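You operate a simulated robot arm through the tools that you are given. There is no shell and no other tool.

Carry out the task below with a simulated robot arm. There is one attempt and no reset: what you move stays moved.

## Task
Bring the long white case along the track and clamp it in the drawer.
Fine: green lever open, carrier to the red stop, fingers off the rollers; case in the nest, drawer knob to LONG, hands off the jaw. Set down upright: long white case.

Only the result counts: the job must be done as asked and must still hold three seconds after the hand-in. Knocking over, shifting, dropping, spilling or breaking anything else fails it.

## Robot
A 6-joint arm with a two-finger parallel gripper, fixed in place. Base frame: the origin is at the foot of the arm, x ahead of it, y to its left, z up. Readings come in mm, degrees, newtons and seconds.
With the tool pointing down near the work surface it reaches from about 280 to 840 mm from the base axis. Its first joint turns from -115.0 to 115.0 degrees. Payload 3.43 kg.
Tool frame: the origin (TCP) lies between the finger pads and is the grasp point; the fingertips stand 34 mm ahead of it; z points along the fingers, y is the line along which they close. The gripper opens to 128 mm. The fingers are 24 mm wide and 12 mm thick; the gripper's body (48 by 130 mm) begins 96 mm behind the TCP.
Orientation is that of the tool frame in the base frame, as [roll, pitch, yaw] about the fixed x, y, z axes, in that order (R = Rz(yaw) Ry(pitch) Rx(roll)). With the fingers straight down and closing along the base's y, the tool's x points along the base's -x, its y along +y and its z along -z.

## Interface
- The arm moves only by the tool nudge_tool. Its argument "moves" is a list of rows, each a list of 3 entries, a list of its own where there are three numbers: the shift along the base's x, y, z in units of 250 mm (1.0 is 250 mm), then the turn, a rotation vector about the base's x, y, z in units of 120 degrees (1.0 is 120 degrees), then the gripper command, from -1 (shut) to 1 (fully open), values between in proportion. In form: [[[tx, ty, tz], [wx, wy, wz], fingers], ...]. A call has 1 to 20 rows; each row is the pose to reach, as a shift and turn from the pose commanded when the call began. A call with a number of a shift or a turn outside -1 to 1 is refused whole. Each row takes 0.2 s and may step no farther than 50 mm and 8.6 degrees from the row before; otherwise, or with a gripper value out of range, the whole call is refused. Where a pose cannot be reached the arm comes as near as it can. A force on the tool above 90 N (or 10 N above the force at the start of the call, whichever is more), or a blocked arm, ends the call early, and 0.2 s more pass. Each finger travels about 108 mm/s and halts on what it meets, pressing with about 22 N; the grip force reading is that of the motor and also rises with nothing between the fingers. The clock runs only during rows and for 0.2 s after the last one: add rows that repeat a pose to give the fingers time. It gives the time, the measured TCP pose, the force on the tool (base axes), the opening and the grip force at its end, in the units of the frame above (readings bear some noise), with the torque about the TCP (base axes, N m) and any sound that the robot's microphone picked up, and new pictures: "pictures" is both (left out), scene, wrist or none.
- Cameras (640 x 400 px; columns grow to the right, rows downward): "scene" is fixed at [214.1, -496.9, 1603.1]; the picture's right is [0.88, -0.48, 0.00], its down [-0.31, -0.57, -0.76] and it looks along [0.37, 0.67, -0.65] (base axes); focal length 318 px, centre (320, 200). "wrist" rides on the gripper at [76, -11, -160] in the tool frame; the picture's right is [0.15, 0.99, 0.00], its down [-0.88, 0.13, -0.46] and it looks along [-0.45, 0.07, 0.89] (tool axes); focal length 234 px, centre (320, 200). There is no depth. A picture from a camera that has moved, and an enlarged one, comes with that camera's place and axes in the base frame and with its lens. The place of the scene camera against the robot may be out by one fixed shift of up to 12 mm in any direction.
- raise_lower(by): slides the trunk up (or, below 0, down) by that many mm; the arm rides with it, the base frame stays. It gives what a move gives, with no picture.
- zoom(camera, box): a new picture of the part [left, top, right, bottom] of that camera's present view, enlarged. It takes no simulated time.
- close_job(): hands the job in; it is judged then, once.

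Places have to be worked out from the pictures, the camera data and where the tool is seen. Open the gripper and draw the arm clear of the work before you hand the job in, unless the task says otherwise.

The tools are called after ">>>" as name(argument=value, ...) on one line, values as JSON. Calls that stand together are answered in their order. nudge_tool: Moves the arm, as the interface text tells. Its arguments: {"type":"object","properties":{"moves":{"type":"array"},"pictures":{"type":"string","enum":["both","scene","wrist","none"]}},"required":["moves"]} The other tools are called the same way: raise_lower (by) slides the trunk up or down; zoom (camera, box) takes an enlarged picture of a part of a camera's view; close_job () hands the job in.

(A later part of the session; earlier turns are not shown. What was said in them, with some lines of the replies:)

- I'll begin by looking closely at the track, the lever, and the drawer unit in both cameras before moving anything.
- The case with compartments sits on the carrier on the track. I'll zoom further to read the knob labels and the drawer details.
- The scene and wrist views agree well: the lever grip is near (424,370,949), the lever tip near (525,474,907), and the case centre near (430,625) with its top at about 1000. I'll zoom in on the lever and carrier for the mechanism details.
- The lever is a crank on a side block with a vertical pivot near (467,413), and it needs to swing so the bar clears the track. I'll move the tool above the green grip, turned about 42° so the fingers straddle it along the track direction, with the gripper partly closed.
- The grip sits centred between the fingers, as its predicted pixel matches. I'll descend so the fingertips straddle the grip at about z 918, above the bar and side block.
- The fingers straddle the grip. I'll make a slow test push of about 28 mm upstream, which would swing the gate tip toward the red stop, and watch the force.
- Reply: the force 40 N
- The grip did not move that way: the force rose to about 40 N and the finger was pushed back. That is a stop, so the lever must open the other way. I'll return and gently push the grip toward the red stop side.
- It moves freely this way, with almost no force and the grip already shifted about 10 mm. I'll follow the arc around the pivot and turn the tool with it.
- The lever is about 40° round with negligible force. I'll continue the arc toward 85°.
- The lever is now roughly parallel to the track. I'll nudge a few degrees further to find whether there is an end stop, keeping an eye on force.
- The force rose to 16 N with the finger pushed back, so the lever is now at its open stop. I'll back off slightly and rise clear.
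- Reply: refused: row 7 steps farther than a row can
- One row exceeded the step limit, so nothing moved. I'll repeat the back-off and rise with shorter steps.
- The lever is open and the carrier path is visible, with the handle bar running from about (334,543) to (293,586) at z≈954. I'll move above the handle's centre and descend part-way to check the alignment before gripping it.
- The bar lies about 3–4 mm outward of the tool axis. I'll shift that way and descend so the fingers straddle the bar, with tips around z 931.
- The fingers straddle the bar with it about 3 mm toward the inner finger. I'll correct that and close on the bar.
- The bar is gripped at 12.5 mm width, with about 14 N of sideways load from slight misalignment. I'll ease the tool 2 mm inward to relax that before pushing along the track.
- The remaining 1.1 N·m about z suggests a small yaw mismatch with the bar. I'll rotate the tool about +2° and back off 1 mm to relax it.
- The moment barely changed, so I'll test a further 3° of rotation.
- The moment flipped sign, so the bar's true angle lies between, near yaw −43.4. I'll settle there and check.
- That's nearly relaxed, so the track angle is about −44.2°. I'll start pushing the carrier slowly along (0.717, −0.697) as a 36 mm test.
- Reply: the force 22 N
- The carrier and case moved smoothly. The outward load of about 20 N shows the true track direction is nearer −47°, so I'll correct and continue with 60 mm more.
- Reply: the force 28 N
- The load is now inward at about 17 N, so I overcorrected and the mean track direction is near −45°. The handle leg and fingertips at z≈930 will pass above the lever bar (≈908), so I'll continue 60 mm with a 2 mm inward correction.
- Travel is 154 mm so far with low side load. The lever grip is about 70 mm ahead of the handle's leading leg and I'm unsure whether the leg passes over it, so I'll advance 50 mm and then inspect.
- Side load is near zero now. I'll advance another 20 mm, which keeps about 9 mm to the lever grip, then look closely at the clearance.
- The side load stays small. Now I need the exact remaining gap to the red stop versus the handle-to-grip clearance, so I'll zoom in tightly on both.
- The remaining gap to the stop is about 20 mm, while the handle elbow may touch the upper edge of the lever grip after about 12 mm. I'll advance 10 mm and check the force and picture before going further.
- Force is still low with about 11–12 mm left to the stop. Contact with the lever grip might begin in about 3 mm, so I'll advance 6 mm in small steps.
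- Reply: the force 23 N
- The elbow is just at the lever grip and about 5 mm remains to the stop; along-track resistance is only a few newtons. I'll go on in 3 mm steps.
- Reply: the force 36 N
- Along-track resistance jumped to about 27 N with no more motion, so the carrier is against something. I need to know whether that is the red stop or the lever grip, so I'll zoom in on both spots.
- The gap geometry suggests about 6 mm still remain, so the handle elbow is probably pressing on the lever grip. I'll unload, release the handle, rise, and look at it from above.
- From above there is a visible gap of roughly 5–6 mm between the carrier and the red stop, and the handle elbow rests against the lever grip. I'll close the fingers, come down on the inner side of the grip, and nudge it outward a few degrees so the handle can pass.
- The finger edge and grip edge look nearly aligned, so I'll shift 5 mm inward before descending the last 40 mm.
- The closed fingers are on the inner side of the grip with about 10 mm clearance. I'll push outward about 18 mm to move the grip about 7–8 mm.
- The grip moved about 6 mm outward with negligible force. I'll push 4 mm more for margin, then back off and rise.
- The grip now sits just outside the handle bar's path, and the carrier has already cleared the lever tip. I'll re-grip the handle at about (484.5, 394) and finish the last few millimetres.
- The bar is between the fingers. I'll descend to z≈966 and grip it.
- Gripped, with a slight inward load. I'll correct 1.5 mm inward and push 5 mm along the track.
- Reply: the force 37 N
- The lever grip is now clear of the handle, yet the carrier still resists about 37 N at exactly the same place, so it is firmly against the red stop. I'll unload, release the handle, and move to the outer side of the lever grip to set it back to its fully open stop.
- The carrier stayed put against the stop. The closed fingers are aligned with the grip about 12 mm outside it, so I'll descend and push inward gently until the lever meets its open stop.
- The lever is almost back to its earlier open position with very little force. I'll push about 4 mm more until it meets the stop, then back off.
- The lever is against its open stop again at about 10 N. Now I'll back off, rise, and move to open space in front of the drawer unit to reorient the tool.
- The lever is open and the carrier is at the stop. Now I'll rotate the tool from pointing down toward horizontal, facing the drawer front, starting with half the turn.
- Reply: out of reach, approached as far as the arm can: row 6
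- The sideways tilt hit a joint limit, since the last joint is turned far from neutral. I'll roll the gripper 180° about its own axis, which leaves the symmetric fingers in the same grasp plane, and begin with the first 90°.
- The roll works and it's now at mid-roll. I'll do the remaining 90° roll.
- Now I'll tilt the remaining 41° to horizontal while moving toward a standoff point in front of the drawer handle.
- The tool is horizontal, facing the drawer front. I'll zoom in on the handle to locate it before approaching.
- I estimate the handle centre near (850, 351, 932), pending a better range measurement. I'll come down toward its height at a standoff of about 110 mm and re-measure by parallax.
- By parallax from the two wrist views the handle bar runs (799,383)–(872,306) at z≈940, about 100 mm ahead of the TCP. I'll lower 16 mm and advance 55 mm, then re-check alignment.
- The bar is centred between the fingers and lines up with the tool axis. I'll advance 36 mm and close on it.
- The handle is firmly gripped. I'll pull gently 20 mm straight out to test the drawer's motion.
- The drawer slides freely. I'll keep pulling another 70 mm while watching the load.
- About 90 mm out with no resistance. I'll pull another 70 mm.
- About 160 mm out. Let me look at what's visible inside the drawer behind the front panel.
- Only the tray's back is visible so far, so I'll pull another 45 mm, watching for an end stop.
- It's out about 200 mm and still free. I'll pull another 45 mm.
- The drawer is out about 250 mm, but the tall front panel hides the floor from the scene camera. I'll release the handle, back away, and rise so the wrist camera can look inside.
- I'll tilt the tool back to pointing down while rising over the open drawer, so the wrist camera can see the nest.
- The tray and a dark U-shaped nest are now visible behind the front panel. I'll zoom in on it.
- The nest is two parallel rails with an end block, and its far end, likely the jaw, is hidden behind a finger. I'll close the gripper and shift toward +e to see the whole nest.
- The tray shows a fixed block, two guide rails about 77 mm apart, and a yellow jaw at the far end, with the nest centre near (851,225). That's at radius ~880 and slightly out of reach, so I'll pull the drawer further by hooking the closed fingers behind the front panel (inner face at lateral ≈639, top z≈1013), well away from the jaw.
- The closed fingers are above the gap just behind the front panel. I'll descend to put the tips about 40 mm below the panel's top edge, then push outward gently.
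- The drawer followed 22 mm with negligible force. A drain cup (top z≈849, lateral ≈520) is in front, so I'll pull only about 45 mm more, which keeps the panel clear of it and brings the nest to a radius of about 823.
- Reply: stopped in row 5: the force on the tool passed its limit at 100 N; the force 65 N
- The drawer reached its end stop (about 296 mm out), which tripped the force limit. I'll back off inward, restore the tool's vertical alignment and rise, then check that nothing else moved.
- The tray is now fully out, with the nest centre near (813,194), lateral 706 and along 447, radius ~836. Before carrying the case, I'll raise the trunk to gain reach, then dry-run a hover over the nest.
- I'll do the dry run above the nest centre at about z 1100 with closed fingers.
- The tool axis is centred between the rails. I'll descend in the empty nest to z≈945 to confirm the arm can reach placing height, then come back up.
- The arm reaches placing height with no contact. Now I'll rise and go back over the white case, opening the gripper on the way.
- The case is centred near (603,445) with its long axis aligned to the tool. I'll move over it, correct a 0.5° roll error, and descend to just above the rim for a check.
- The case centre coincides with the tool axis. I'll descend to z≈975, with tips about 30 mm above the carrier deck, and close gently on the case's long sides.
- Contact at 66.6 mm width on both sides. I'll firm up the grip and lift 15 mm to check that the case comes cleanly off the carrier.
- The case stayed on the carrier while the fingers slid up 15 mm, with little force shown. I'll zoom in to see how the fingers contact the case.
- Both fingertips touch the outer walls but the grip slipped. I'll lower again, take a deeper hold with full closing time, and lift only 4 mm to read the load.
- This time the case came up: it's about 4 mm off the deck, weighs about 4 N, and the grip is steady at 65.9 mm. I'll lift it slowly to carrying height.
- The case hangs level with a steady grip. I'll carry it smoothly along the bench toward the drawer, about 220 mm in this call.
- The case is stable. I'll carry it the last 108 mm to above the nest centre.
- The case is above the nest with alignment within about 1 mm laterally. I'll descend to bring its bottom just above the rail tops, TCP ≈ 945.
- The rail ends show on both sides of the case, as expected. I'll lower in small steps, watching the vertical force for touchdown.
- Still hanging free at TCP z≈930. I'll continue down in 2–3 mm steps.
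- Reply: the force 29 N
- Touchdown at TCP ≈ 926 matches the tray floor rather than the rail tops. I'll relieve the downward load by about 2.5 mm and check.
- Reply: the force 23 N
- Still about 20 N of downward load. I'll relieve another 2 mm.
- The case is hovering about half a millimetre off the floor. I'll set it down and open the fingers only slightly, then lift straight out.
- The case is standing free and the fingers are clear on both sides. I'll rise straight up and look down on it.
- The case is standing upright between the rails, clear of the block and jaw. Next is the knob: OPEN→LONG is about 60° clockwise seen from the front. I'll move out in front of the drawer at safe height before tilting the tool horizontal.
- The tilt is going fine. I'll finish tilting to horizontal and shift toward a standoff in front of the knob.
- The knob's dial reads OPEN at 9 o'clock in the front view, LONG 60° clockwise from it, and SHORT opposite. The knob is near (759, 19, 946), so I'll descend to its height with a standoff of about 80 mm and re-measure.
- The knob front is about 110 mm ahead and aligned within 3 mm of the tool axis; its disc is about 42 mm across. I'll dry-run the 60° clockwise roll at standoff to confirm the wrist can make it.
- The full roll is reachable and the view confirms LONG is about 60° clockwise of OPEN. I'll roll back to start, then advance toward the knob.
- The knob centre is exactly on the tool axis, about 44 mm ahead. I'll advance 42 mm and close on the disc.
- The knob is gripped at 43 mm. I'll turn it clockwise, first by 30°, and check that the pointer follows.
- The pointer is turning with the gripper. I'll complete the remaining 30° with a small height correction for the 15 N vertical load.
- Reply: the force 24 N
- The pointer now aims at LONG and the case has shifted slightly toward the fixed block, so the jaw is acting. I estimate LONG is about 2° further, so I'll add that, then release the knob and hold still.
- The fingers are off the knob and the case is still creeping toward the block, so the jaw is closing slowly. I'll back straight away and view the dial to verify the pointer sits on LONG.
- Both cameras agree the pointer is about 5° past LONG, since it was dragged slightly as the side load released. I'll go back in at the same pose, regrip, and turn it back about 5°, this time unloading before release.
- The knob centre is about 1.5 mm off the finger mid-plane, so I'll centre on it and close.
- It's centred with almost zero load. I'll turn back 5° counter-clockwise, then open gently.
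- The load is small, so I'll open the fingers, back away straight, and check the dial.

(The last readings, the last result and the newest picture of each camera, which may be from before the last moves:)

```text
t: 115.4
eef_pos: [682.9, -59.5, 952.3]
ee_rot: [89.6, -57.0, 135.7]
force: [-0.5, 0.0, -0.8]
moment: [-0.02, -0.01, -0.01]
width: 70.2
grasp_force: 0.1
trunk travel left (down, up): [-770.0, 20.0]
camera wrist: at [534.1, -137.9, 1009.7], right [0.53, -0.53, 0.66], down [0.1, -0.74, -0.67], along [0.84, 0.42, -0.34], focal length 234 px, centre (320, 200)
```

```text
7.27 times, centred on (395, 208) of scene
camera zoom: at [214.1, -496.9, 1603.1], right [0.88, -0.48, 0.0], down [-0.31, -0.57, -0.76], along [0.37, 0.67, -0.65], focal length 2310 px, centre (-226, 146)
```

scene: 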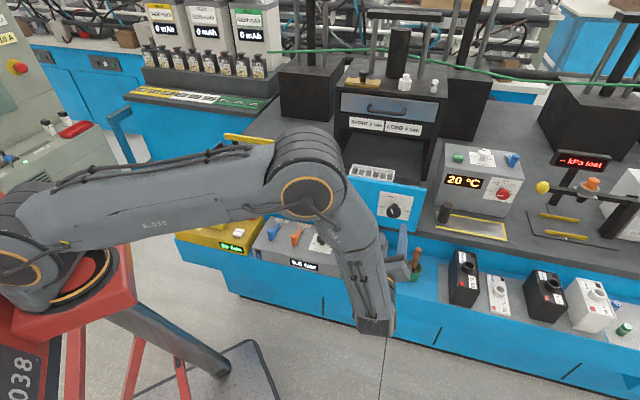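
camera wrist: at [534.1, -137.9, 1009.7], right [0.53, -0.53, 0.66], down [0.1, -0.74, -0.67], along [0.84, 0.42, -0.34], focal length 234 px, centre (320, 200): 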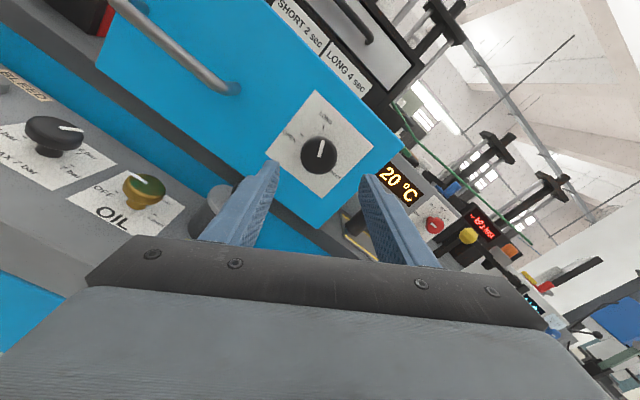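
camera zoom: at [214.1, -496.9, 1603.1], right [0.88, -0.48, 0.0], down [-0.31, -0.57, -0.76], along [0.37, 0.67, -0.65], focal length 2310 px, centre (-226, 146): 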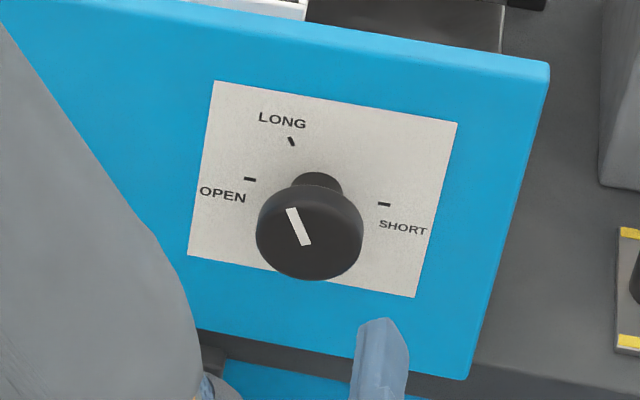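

The pointer is now within about 1.5° of LONG in both views. I'll roll back, rise, and then look into the drawer from above to verify the jaw and case.

>>> nudge_tool(moves=[[[0, 0, 0], [-0.0475, -0.0485, 0], 0], [[0, 0, 0], [-0.095, -0.097, 0], 0], [[0, 0, 0], [-0.1425, -0.1455, 0], 0], [[0, 0, 0], [-0.19, -0.194, 0], 0], [[0, 0, 0], [-0.2375, -0.2425, 0], 0], [[0, 0, 0], [-0.285, -0.291, 0], 0], [[0, 0, 0], [-0.3324, -0.3394, 0], 0], [[0, 0, 0.17], [-0.3324, -0.3394, 0], 0], [[0, 0, 0.35], [-0.3324, -0.3394, 0], 0], [[0, 0, 0.53], [-0.3324, -0.3394, 0], 0], [[0, 0, 0.71], [-0.3324, -0.3394, 0], 0], [[0, 0, 0.88], [-0.3324, -0.3394, 0], 0]], pictures="none")

>>> nudge_tool(moves=[[[0, 0.01, 0], [-0.0487, 0.0477, 0], 0], [[0, 0.02, 0.02], [-0.0974, 0.0955, 0], 0], [[0, 0.04, 0.04], [-0.1462, 0.1432, 0], 0], [[0, 0.06, 0.06], [-0.1949, 0.1909, 0], 0], [[0, 0.08, 0.08], [-0.2436, 0.2386, 0], 0], [[0, 0.12, 0.1], [-0.2924, 0.2864, 0], 0], [[0, 0.17, 0.1], [-0.3411, 0.3341, 0], 0], [[0, 0.22, 0.1], [-0.3898, 0.3818, 0], 0], [[0, 0.27, 0.1], [-0.4385, 0.4295, 0], 0], [[0.02, 0.32, 0.1], [-0.4873, 0.4773, 0], 0], [[0.04, 0.37, 0.1], [-0.536, 0.525, 0], 0]], pictures="both")

>>> zoom(camera="wrist", box=[240, 0, 520, 260])

```text
t: 118.0
eef_pos: [682.1, -62.1, 1172.3]
ee_rot: [89.5, 0.0, 135.5]
force: [0.2, 0.2, 0.1]
moment: [0.04, -0.05, 0.04]
width: 63.6
grasp_force: 0.0
trunk travel left (down, up): [-770.0, 20.0]
```

```text
t: 120.4
eef_pos: [693.5, 33.2, 1198.8]
ee_rot: [179.7, 0.0, 135.6]
force: [-0.9, 0.3, 0.1]
moment: [0.07, -0.04, -0.01]
width: 63.9
grasp_force: 0.1
trunk travel left (down, up): [-770.0, 20.0]
camera wrist: at [631.5, 76.5, 1358.1], right [0.59, 0.81, 0.0], down [0.72, -0.52, 0.46], along [0.37, -0.27, -0.89], focal length 234 px, centre (320, 200)
```

scene: 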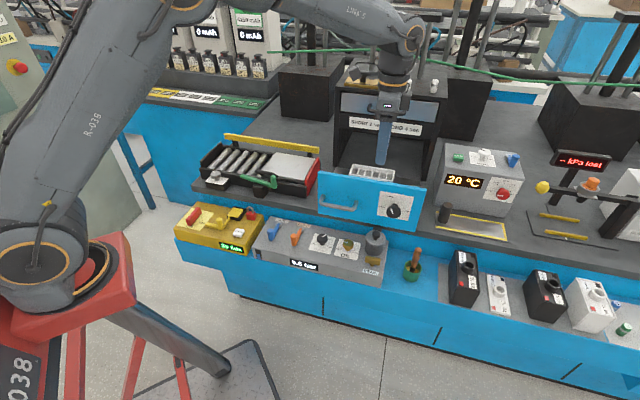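
wrist: 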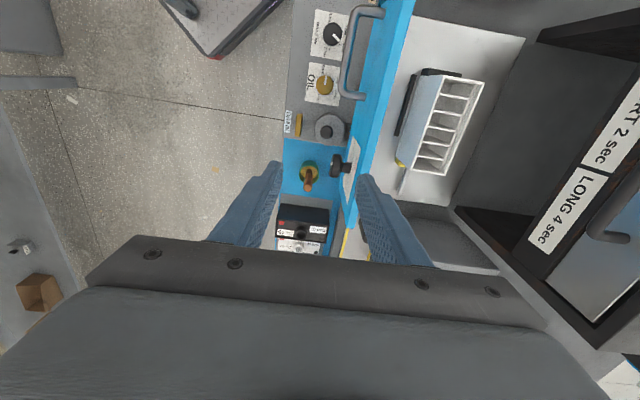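

```text
1.54 times, centred on (380, 130) of wrist
camera zoom: at [631.5, 76.5, 1358.1], right [0.59, 0.81, 0.0], down [0.72, -0.52, 0.46], along [0.37, -0.27, -0.89], focal length 360 px, centre (228, 308)
```

zoom: 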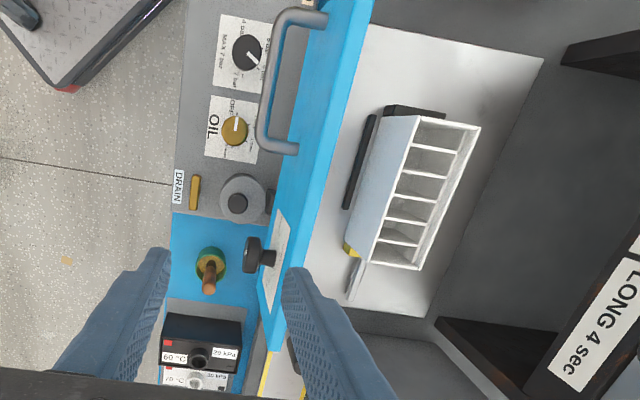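

The yellow jaw appears to be against the case end and the case against the block. I'll zoom in to confirm.

>>> zoom(camera="wrist", box=[380, 50, 500, 220])

>>> zoom(camera="wrist", box=[385, 130, 455, 200])

>>> zoom(camera="scene", box=[190, 120, 430, 250])

```text
2.35 times, centred on (440, 135) of wrist
camera zoom: at [631.5, 76.5, 1358.1], right [0.59, 0.81, 0.0], down [0.72, -0.52, 0.46], along [0.37, -0.27, -0.89], focal length 551 px, centre (38, 353)
```

zoom: 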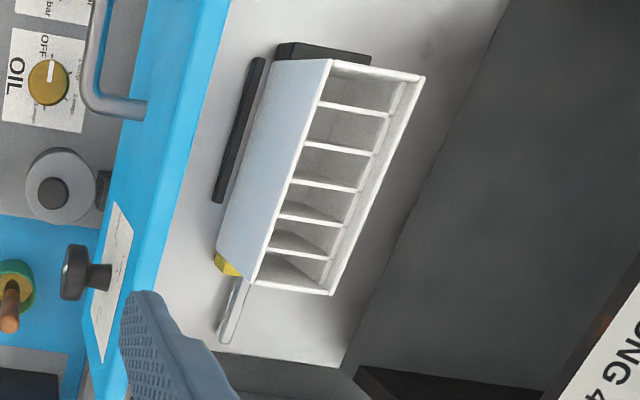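

```text
5.71 times, centred on (420, 165) of wrist
camera zoom: at [631.5, 76.5, 1358.1], right [0.59, 0.81, 0.0], down [0.72, -0.52, 0.46], along [0.37, -0.27, -0.89], focal length 1338 px, centre (-251, 400)
```

zoom: 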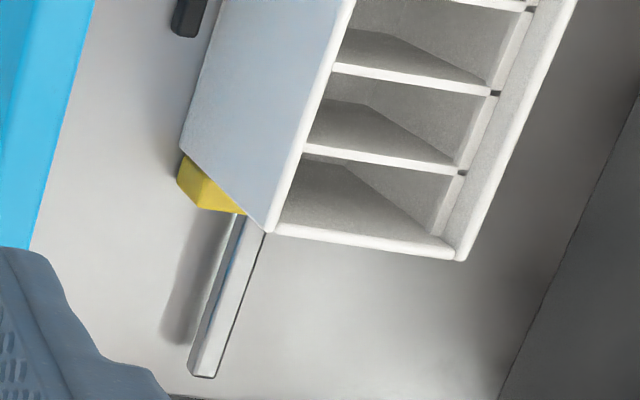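

```text
2.67 times, centred on (310, 185) of scene
camera zoom: at [214.1, -496.9, 1603.1], right [0.88, -0.48, 0.0], down [-0.31, -0.57, -0.76], along [0.37, 0.67, -0.65], focal length 847 px, centre (347, 240)
```

zoom: 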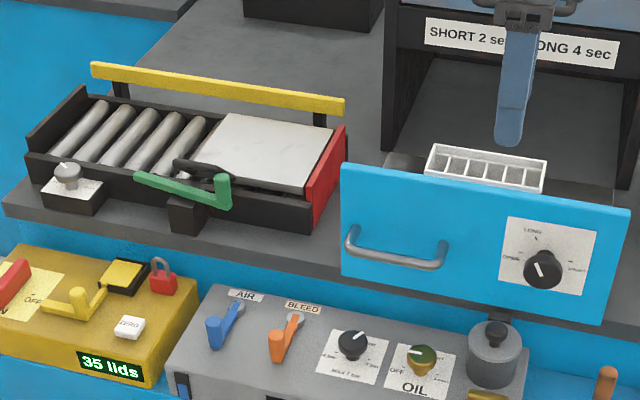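

The case is upright, clamped between the yellow jaw and the fixed block, and the lever, carrier and knob are as required. Before finishing, I'll move the arm over the track's end to double-check the carrier's contact with the red stop from directly above.

>>> nudge_tool(moves=[[[0.02, 0.14, 0.02], [0, 0, 0], 0], [[0.04, 0.3, 0.02], [0, 0, 0], 0], [[0.06, 0.46, 0.02], [0, 0, 0], 0], [[0.08, 0.62, 0.02], [0, 0, 0], 0], [[0.1, 0.78, 0], [0, 0, 0], 0], [[0.11, 0.94, 0], [0, 0, 0], 0]], pictures="none")

>>> nudge_tool(moves=[[[0, 0.1, -0.05], [0, 0, 0], 0], [[0, 0.22, -0.1], [0, 0, 0], 0], [[0, 0.31, -0.15], [0, 0, 0], 0]], pictures="both")

>>> zoom(camera="wrist", box=[220, 20, 420, 200])

```text
t: 121.8
eef_pos: [721.4, 269.5, 1198.5]
ee_rot: [179.7, -0.1, 135.6]
force: [-0.2, -0.1, -0.6]
moment: [0.02, 0.02, 0.01]
width: 64.0
grasp_force: 0.1
trunk travel left (down, up): [-770.0, 20.0]
```

```text
t: 122.6
eef_pos: [720.6, 345.6, 1159.1]
ee_rot: [179.6, 0.0, 135.6]
force: [0.3, -1.0, 0.2]
moment: [0.02, 0.0, -0.01]
width: 63.8
grasp_force: 0.1
trunk travel left (down, up): [-770.0, 20.0]
camera wrist: at [658.4, 389.2, 1318.3], right [0.59, 0.81, 0.01], down [0.72, -0.53, 0.46], along [0.37, -0.26, -0.89], focal length 234 px, centre (320, 200)
```

scene: 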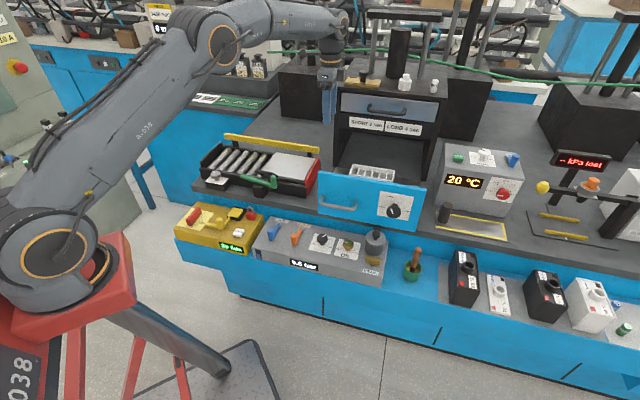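
wrist: 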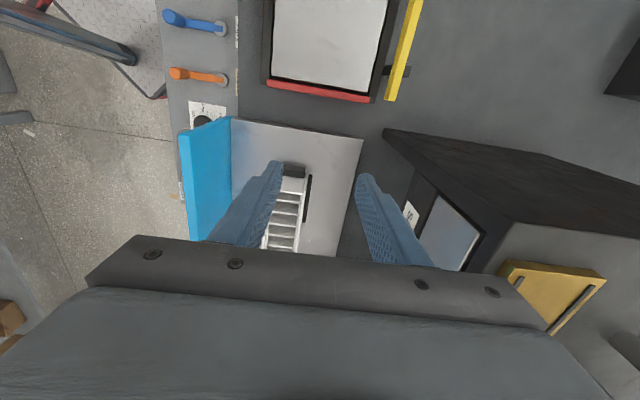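

```text
2.22 times, centred on (320, 110) of wrist
camera zoom: at [658.4, 389.2, 1318.3], right [0.59, 0.81, 0.01], down [0.72, -0.53, 0.46], along [0.37, -0.26, -0.89], focal length 520 px, centre (320, 400)
```

zoom: 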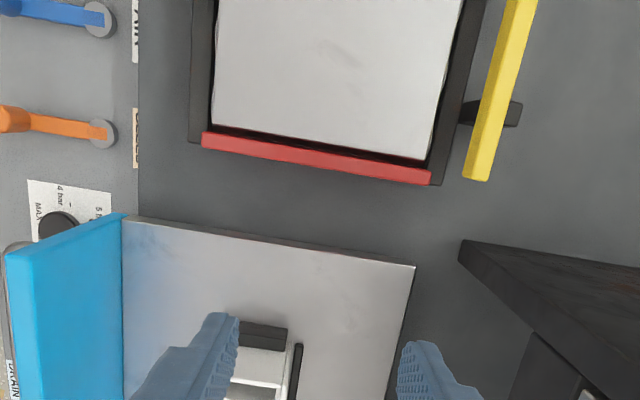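

>>> zoom(camera="wrist", box=[260, 65, 390, 110])

>>> zoom(camera="scene", box=[255, 140, 335, 205])

```text
4.92 times, centred on (325, 88) of wrist
camera zoom: at [658.4, 389.2, 1318.3], right [0.59, 0.81, 0.01], down [0.72, -0.53, 0.46], along [0.37, -0.26, -0.89], focal length 1153 px, centre (295, 754)
```

zoom: 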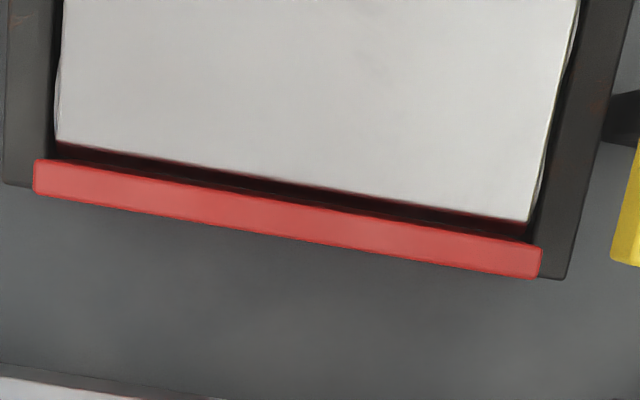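

```text
6.15 times, centred on (295, 172) of scene
camera zoom: at [214.1, -496.9, 1603.1], right [0.88, -0.48, 0.0], down [-0.31, -0.57, -0.76], along [0.37, 0.67, -0.65], focal length 1954 px, centre (474, 369)
```

zoom: 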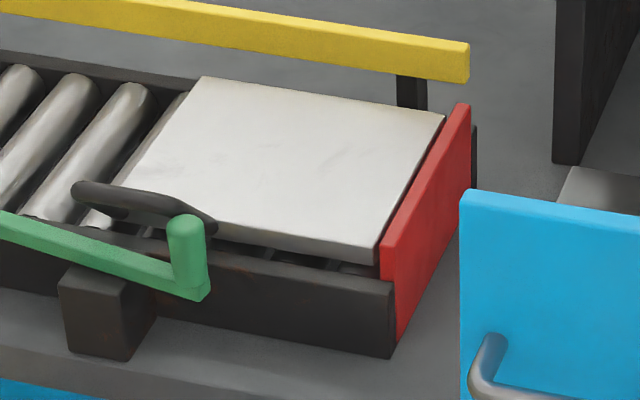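

From above there's a gap of about 6 mm between the carrier's top edge and the stop plate, though it resisted 37 N at the same point twice. To be certain it's at its limit, I'll go back to the handle with the gripper and check once more with a firmer, controlled push.

>>> nudge_tool(moves=[[[-0.12, 0.02, 0], [0, 0, 0], -0.1], [[-0.28, 0.05, 0], [0, 0, 0], -0.2], [[-0.44, 0.08, 0], [0, 0, 0], -0.3], [[-0.6, 0.12, -0.05], [0, 0, 0], -0.3], [[-0.76, 0.15, -0.12], [0, 0, 0], -0.3], [[-0.88, 0.18, -0.24], [0, 0, 0], -0.3], [[-0.944, 0.191, -0.4], [0, 0, 0], -0.3]], pictures="both")

>>> zoom(camera="wrist", box=[220, 60, 440, 260])

```text
t: 124.2
eef_pos: [484.2, 393.6, 1058.3]
ee_rot: [179.6, 0.1, 135.6]
force: [0.1, -0.4, 0.1]
moment: [0.01, -0.03, -0.02]
width: 44.9
grasp_force: 0.0
trunk travel left (down, up): [-770.0, 20.0]
camera wrist: at [421.3, 436.9, 1217.6], right [0.59, 0.81, 0.01], down [0.72, -0.53, 0.46], along [0.37, -0.26, -0.89], focal length 234 px, centre (320, 200)
```

scene: 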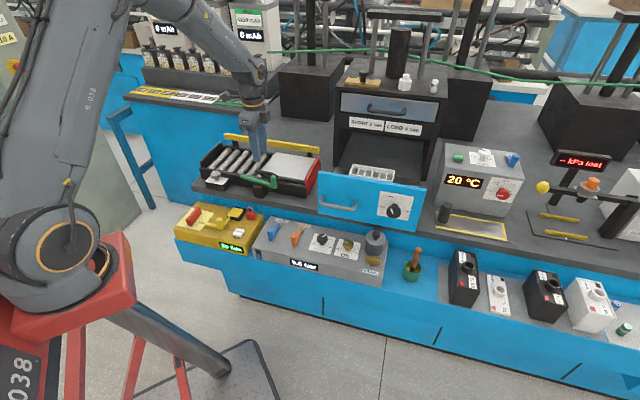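
wrist: 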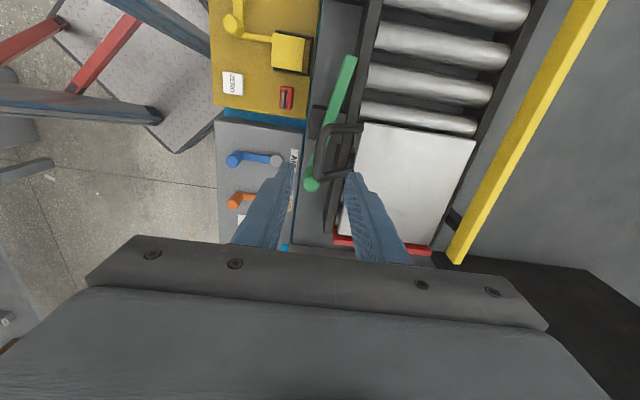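

```text
2.00 times, centred on (330, 160) of wrist
camera zoom: at [421.3, 436.9, 1217.6], right [0.59, 0.81, 0.01], down [0.72, -0.53, 0.46], along [0.37, -0.26, -0.89], focal length 468 px, centre (300, 280)
```

zoom: 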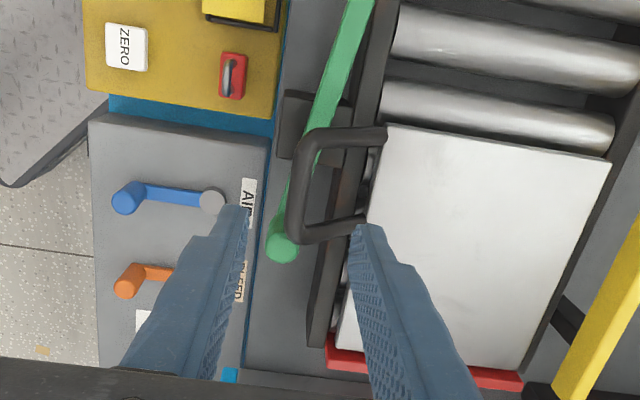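

The handle bar is centred under the tool. I'll descend, grip it, and push along the track to confirm the limit.

>>> nudge_tool(moves=[[[0, 0, -0.16], [0, 0, 0], -0.3], [[0, 0, -0.3], [0, 0, 0], -0.3], [[0, 0, -0.37], [0, 0, 0], -0.3], [[0, 0, -0.37], [0, 0, 0], -1], [[0, 0, -0.37], [0, 0, 0], -1], [[0, 0, -0.37], [0, 0, 0], -1]], pictures="wrist")

>>> zoom(camera="wrist", box=[220, 60, 440, 260])

```text
t: 125.6
eef_pos: [484.0, 392.0, 967.8]
ee_rot: [179.8, -0.1, 135.6]
force: [-7.9, -8.8, -5.3]
moment: [-0.27, -0.15, 0.59]
width: 11.8
grasp_force: 45.2
trunk travel left (down, up): [-770.0, 20.0]
camera wrist: at [422.7, 436.7, 1127.2], right [0.59, 0.81, 0.0], down [0.72, -0.52, 0.46], along [0.37, -0.26, -0.89], focal length 234 px, centre (320, 200)
```

wrist: 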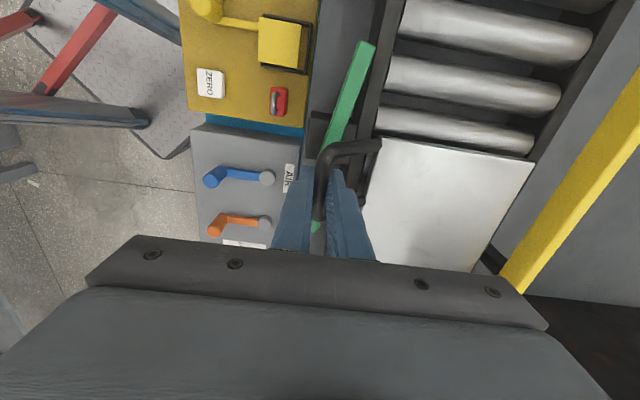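

```text
2.00 times, centred on (330, 160) of wrist
camera zoom: at [422.7, 436.7, 1127.2], right [0.59, 0.81, 0.0], down [0.72, -0.52, 0.46], along [0.37, -0.26, -0.89], focal length 468 px, centre (300, 280)
```

zoom: 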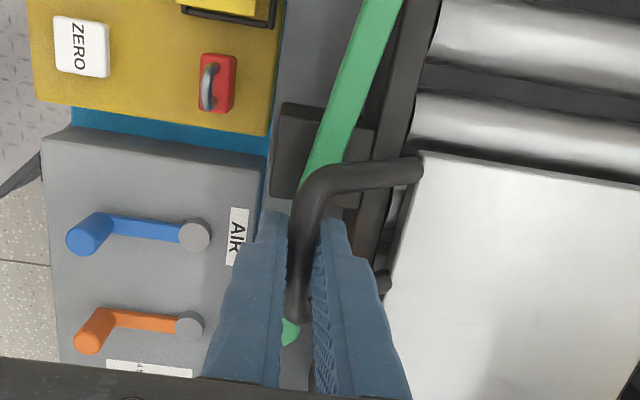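

Gripped again. I'll relieve the small side load and push 6 mm along the track, reading the resistance.

>>> nudge_tool(moves=[[[-0.003, -0.006, 0], [0, 0, 0], -1], [[0.004, -0.013, 0], [0, 0, 0], -1], [[0.013, -0.021, 0], [0, 0, 0], -1], [[0.013, -0.021, 0], [0, 0, 0], -1]], pictures="wrist")

>>> zoom(camera="scene", box=[255, 140, 335, 205])

```text
t: 126.6
eef_pos: [485.9, 391.4, 967.2]
ee_rot: [179.6, 0.1, 135.7]
force: [-30.3, 23.6, -4.1]
moment: [0.13, 0.16, 0.77]
width: 11.6
grasp_force: 45.3
trunk travel left (down, up): [-770.0, 20.0]
camera wrist: at [424.3, 434.4, 1127.4], right [0.59, 0.81, 0.01], down [0.72, -0.52, 0.46], along [0.37, -0.26, -0.89], focal length 234 px, centre (320, 200)
```

wrist: 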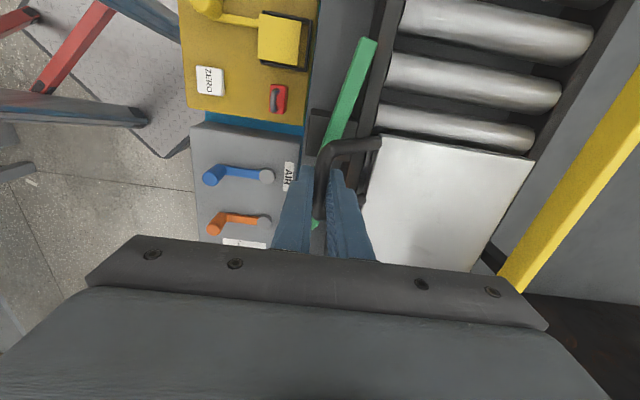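

```text
6.15 times, centred on (295, 172) of scene
camera zoom: at [214.1, -496.9, 1603.1], right [0.88, -0.48, 0.0], down [-0.31, -0.57, -0.76], along [0.37, 0.67, -0.65], focal length 1954 px, centre (474, 369)
```

zoom: 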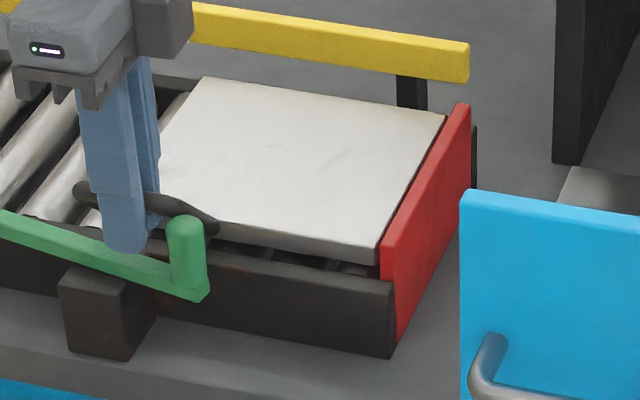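

Again a hard limit at exactly the same position at about 38 N, so the carrier is fully home. I'll unload, open, rise straight up, and withdraw the arm clear of the work.

>>> nudge_tool(moves=[[[-0.006, 0.006, 0], [0, 0, 0], -1], [[-0.01, 0.0098, 0], [0, 0, 0], -1], [[-0.01, 0.0098, 0], [0, 0, 0], -0.5], [[-0.01, 0.0098, 0], [0, 0, 0], -0.3], [[-0.01, 0.0098, 0.1], [0, 0, 0], -0.3], [[-0.01, 0.0098, 0.27], [0, 0, 0], -0.3], [[-0.01, 0.0098, 0.45], [0, 0, 0], 0], [[-0.03, 0, 0.62], [0, 0, 0], 0.4], [[-0.08, -0.04, 0.76], [0, 0, 0], 0.8], [[-0.16, -0.14, 0.86], [0, 0, 0], 1], [[-0.26, -0.26, 0.92], [0, 0, 0], 1], [[-0.34, -0.36, 0.95], [0, 0, 0], 1]], pictures="both")

>>> zoom(camera="scene", box=[190, 120, 430, 250])

>>> zoom(camera="scene", box=[255, 140, 335, 205])

>>> zoom(camera="scene", box=[340, 150, 440, 235])

```text
t: 129.2
eef_pos: [403.4, 299.8, 1204.3]
ee_rot: [179.6, -0.2, 135.6]
force: [0.3, 0.1, -0.2]
moment: [-0.03, 0.03, 0.0]
width: 128.1
grasp_force: 0.0
trunk travel left (down, up): [-770.0, 20.0]
camera wrist: at [339.8, 342.7, 1363.9], right [0.59, 0.81, 0.01], down [0.72, -0.53, 0.46], along [0.37, -0.26, -0.89], focal length 234 px, centre (320, 200)
```

scene: 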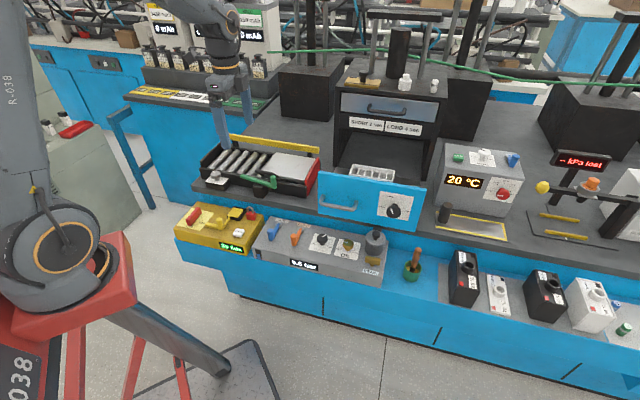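
wrist: 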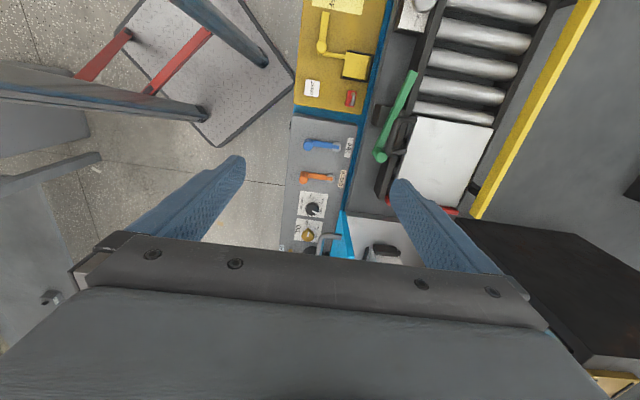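

```text
2.67 times, centred on (310, 185) of scene
camera zoom: at [214.1, -496.9, 1603.1], right [0.88, -0.48, 0.0], down [-0.31, -0.57, -0.76], along [0.37, 0.67, -0.65], focal length 847 px, centre (347, 240)
```

zoom: 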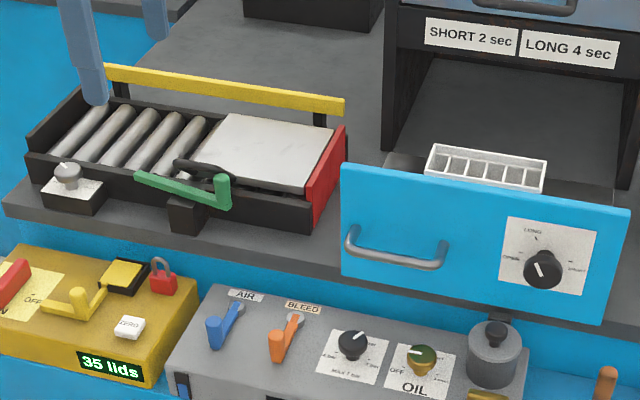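

```text
6.15 times, centred on (295, 172) of scene
camera zoom: at [214.1, -496.9, 1603.1], right [0.88, -0.48, 0.0], down [-0.31, -0.57, -0.76], along [0.37, 0.67, -0.65], focal length 1954 px, centre (474, 369)
```

zoom: 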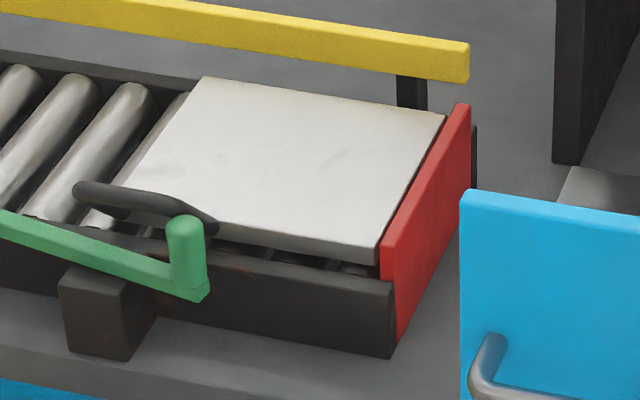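

```text
4.71 times, centred on (390, 192) of scene
camera zoom: at [214.1, -496.9, 1603.1], right [0.88, -0.48, 0.0], down [-0.31, -0.57, -0.76], along [0.37, 0.67, -0.65], focal length 1495 px, centre (-9, 235)
```

zoom: 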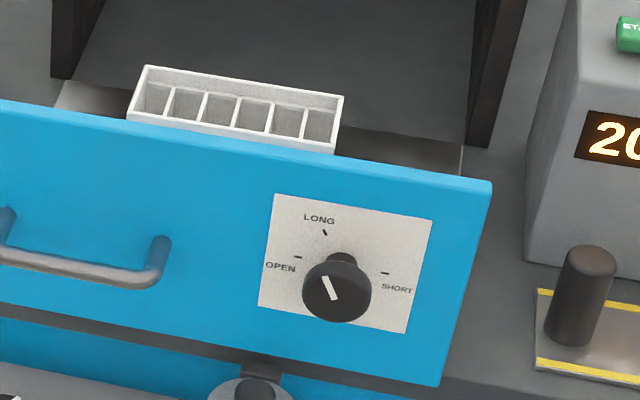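

Everything checks out:
- **Lever:** at its open stop.
- **Carrier:** hard up at the red-stop end.
- **Case:** upright, clamped between the jaw and the block.
- **Knob:** on LONG.
- **Arm:** gripper open and clear of the work.

I'm handing the job in.

>>> close_job()

```text
The job is handed in.
```

I finished the job and handed it in. The long white case is upright in the drawer nest, clamped between the jaw and the fixed block.

- **Green lever:** open, resting against its stop. I nudged it part-way shut for a moment to test clearance, then pushed it fully open again.
- **Carrier:** at the end of its travel by the red stop. It held firm at the same point in three pushes (27–38 N). From above there is still a gap of about 6 mm between its top edge and the stop plate, so I took this as its limit.
- **Rollers and jaw:** I kept the fingers above the rollers the whole time and never touched the jaw.
- **Knob:** on LONG, within about 1.5° of the mark. It first ended about 5° past, so I turned it back.
- **Drawer:** left open, since the task didn't ask for it to be closed. While I was pulling it out, it hit its end stop and the force passed the 100 N limit. I saw nothing moved or damaged by that.

On the first try the fingers slid up the case without lifting it. A lower grip worked, and the case stayed level all the way to the drawer. Everything else on the bench looked undisturbed in the last pictures.
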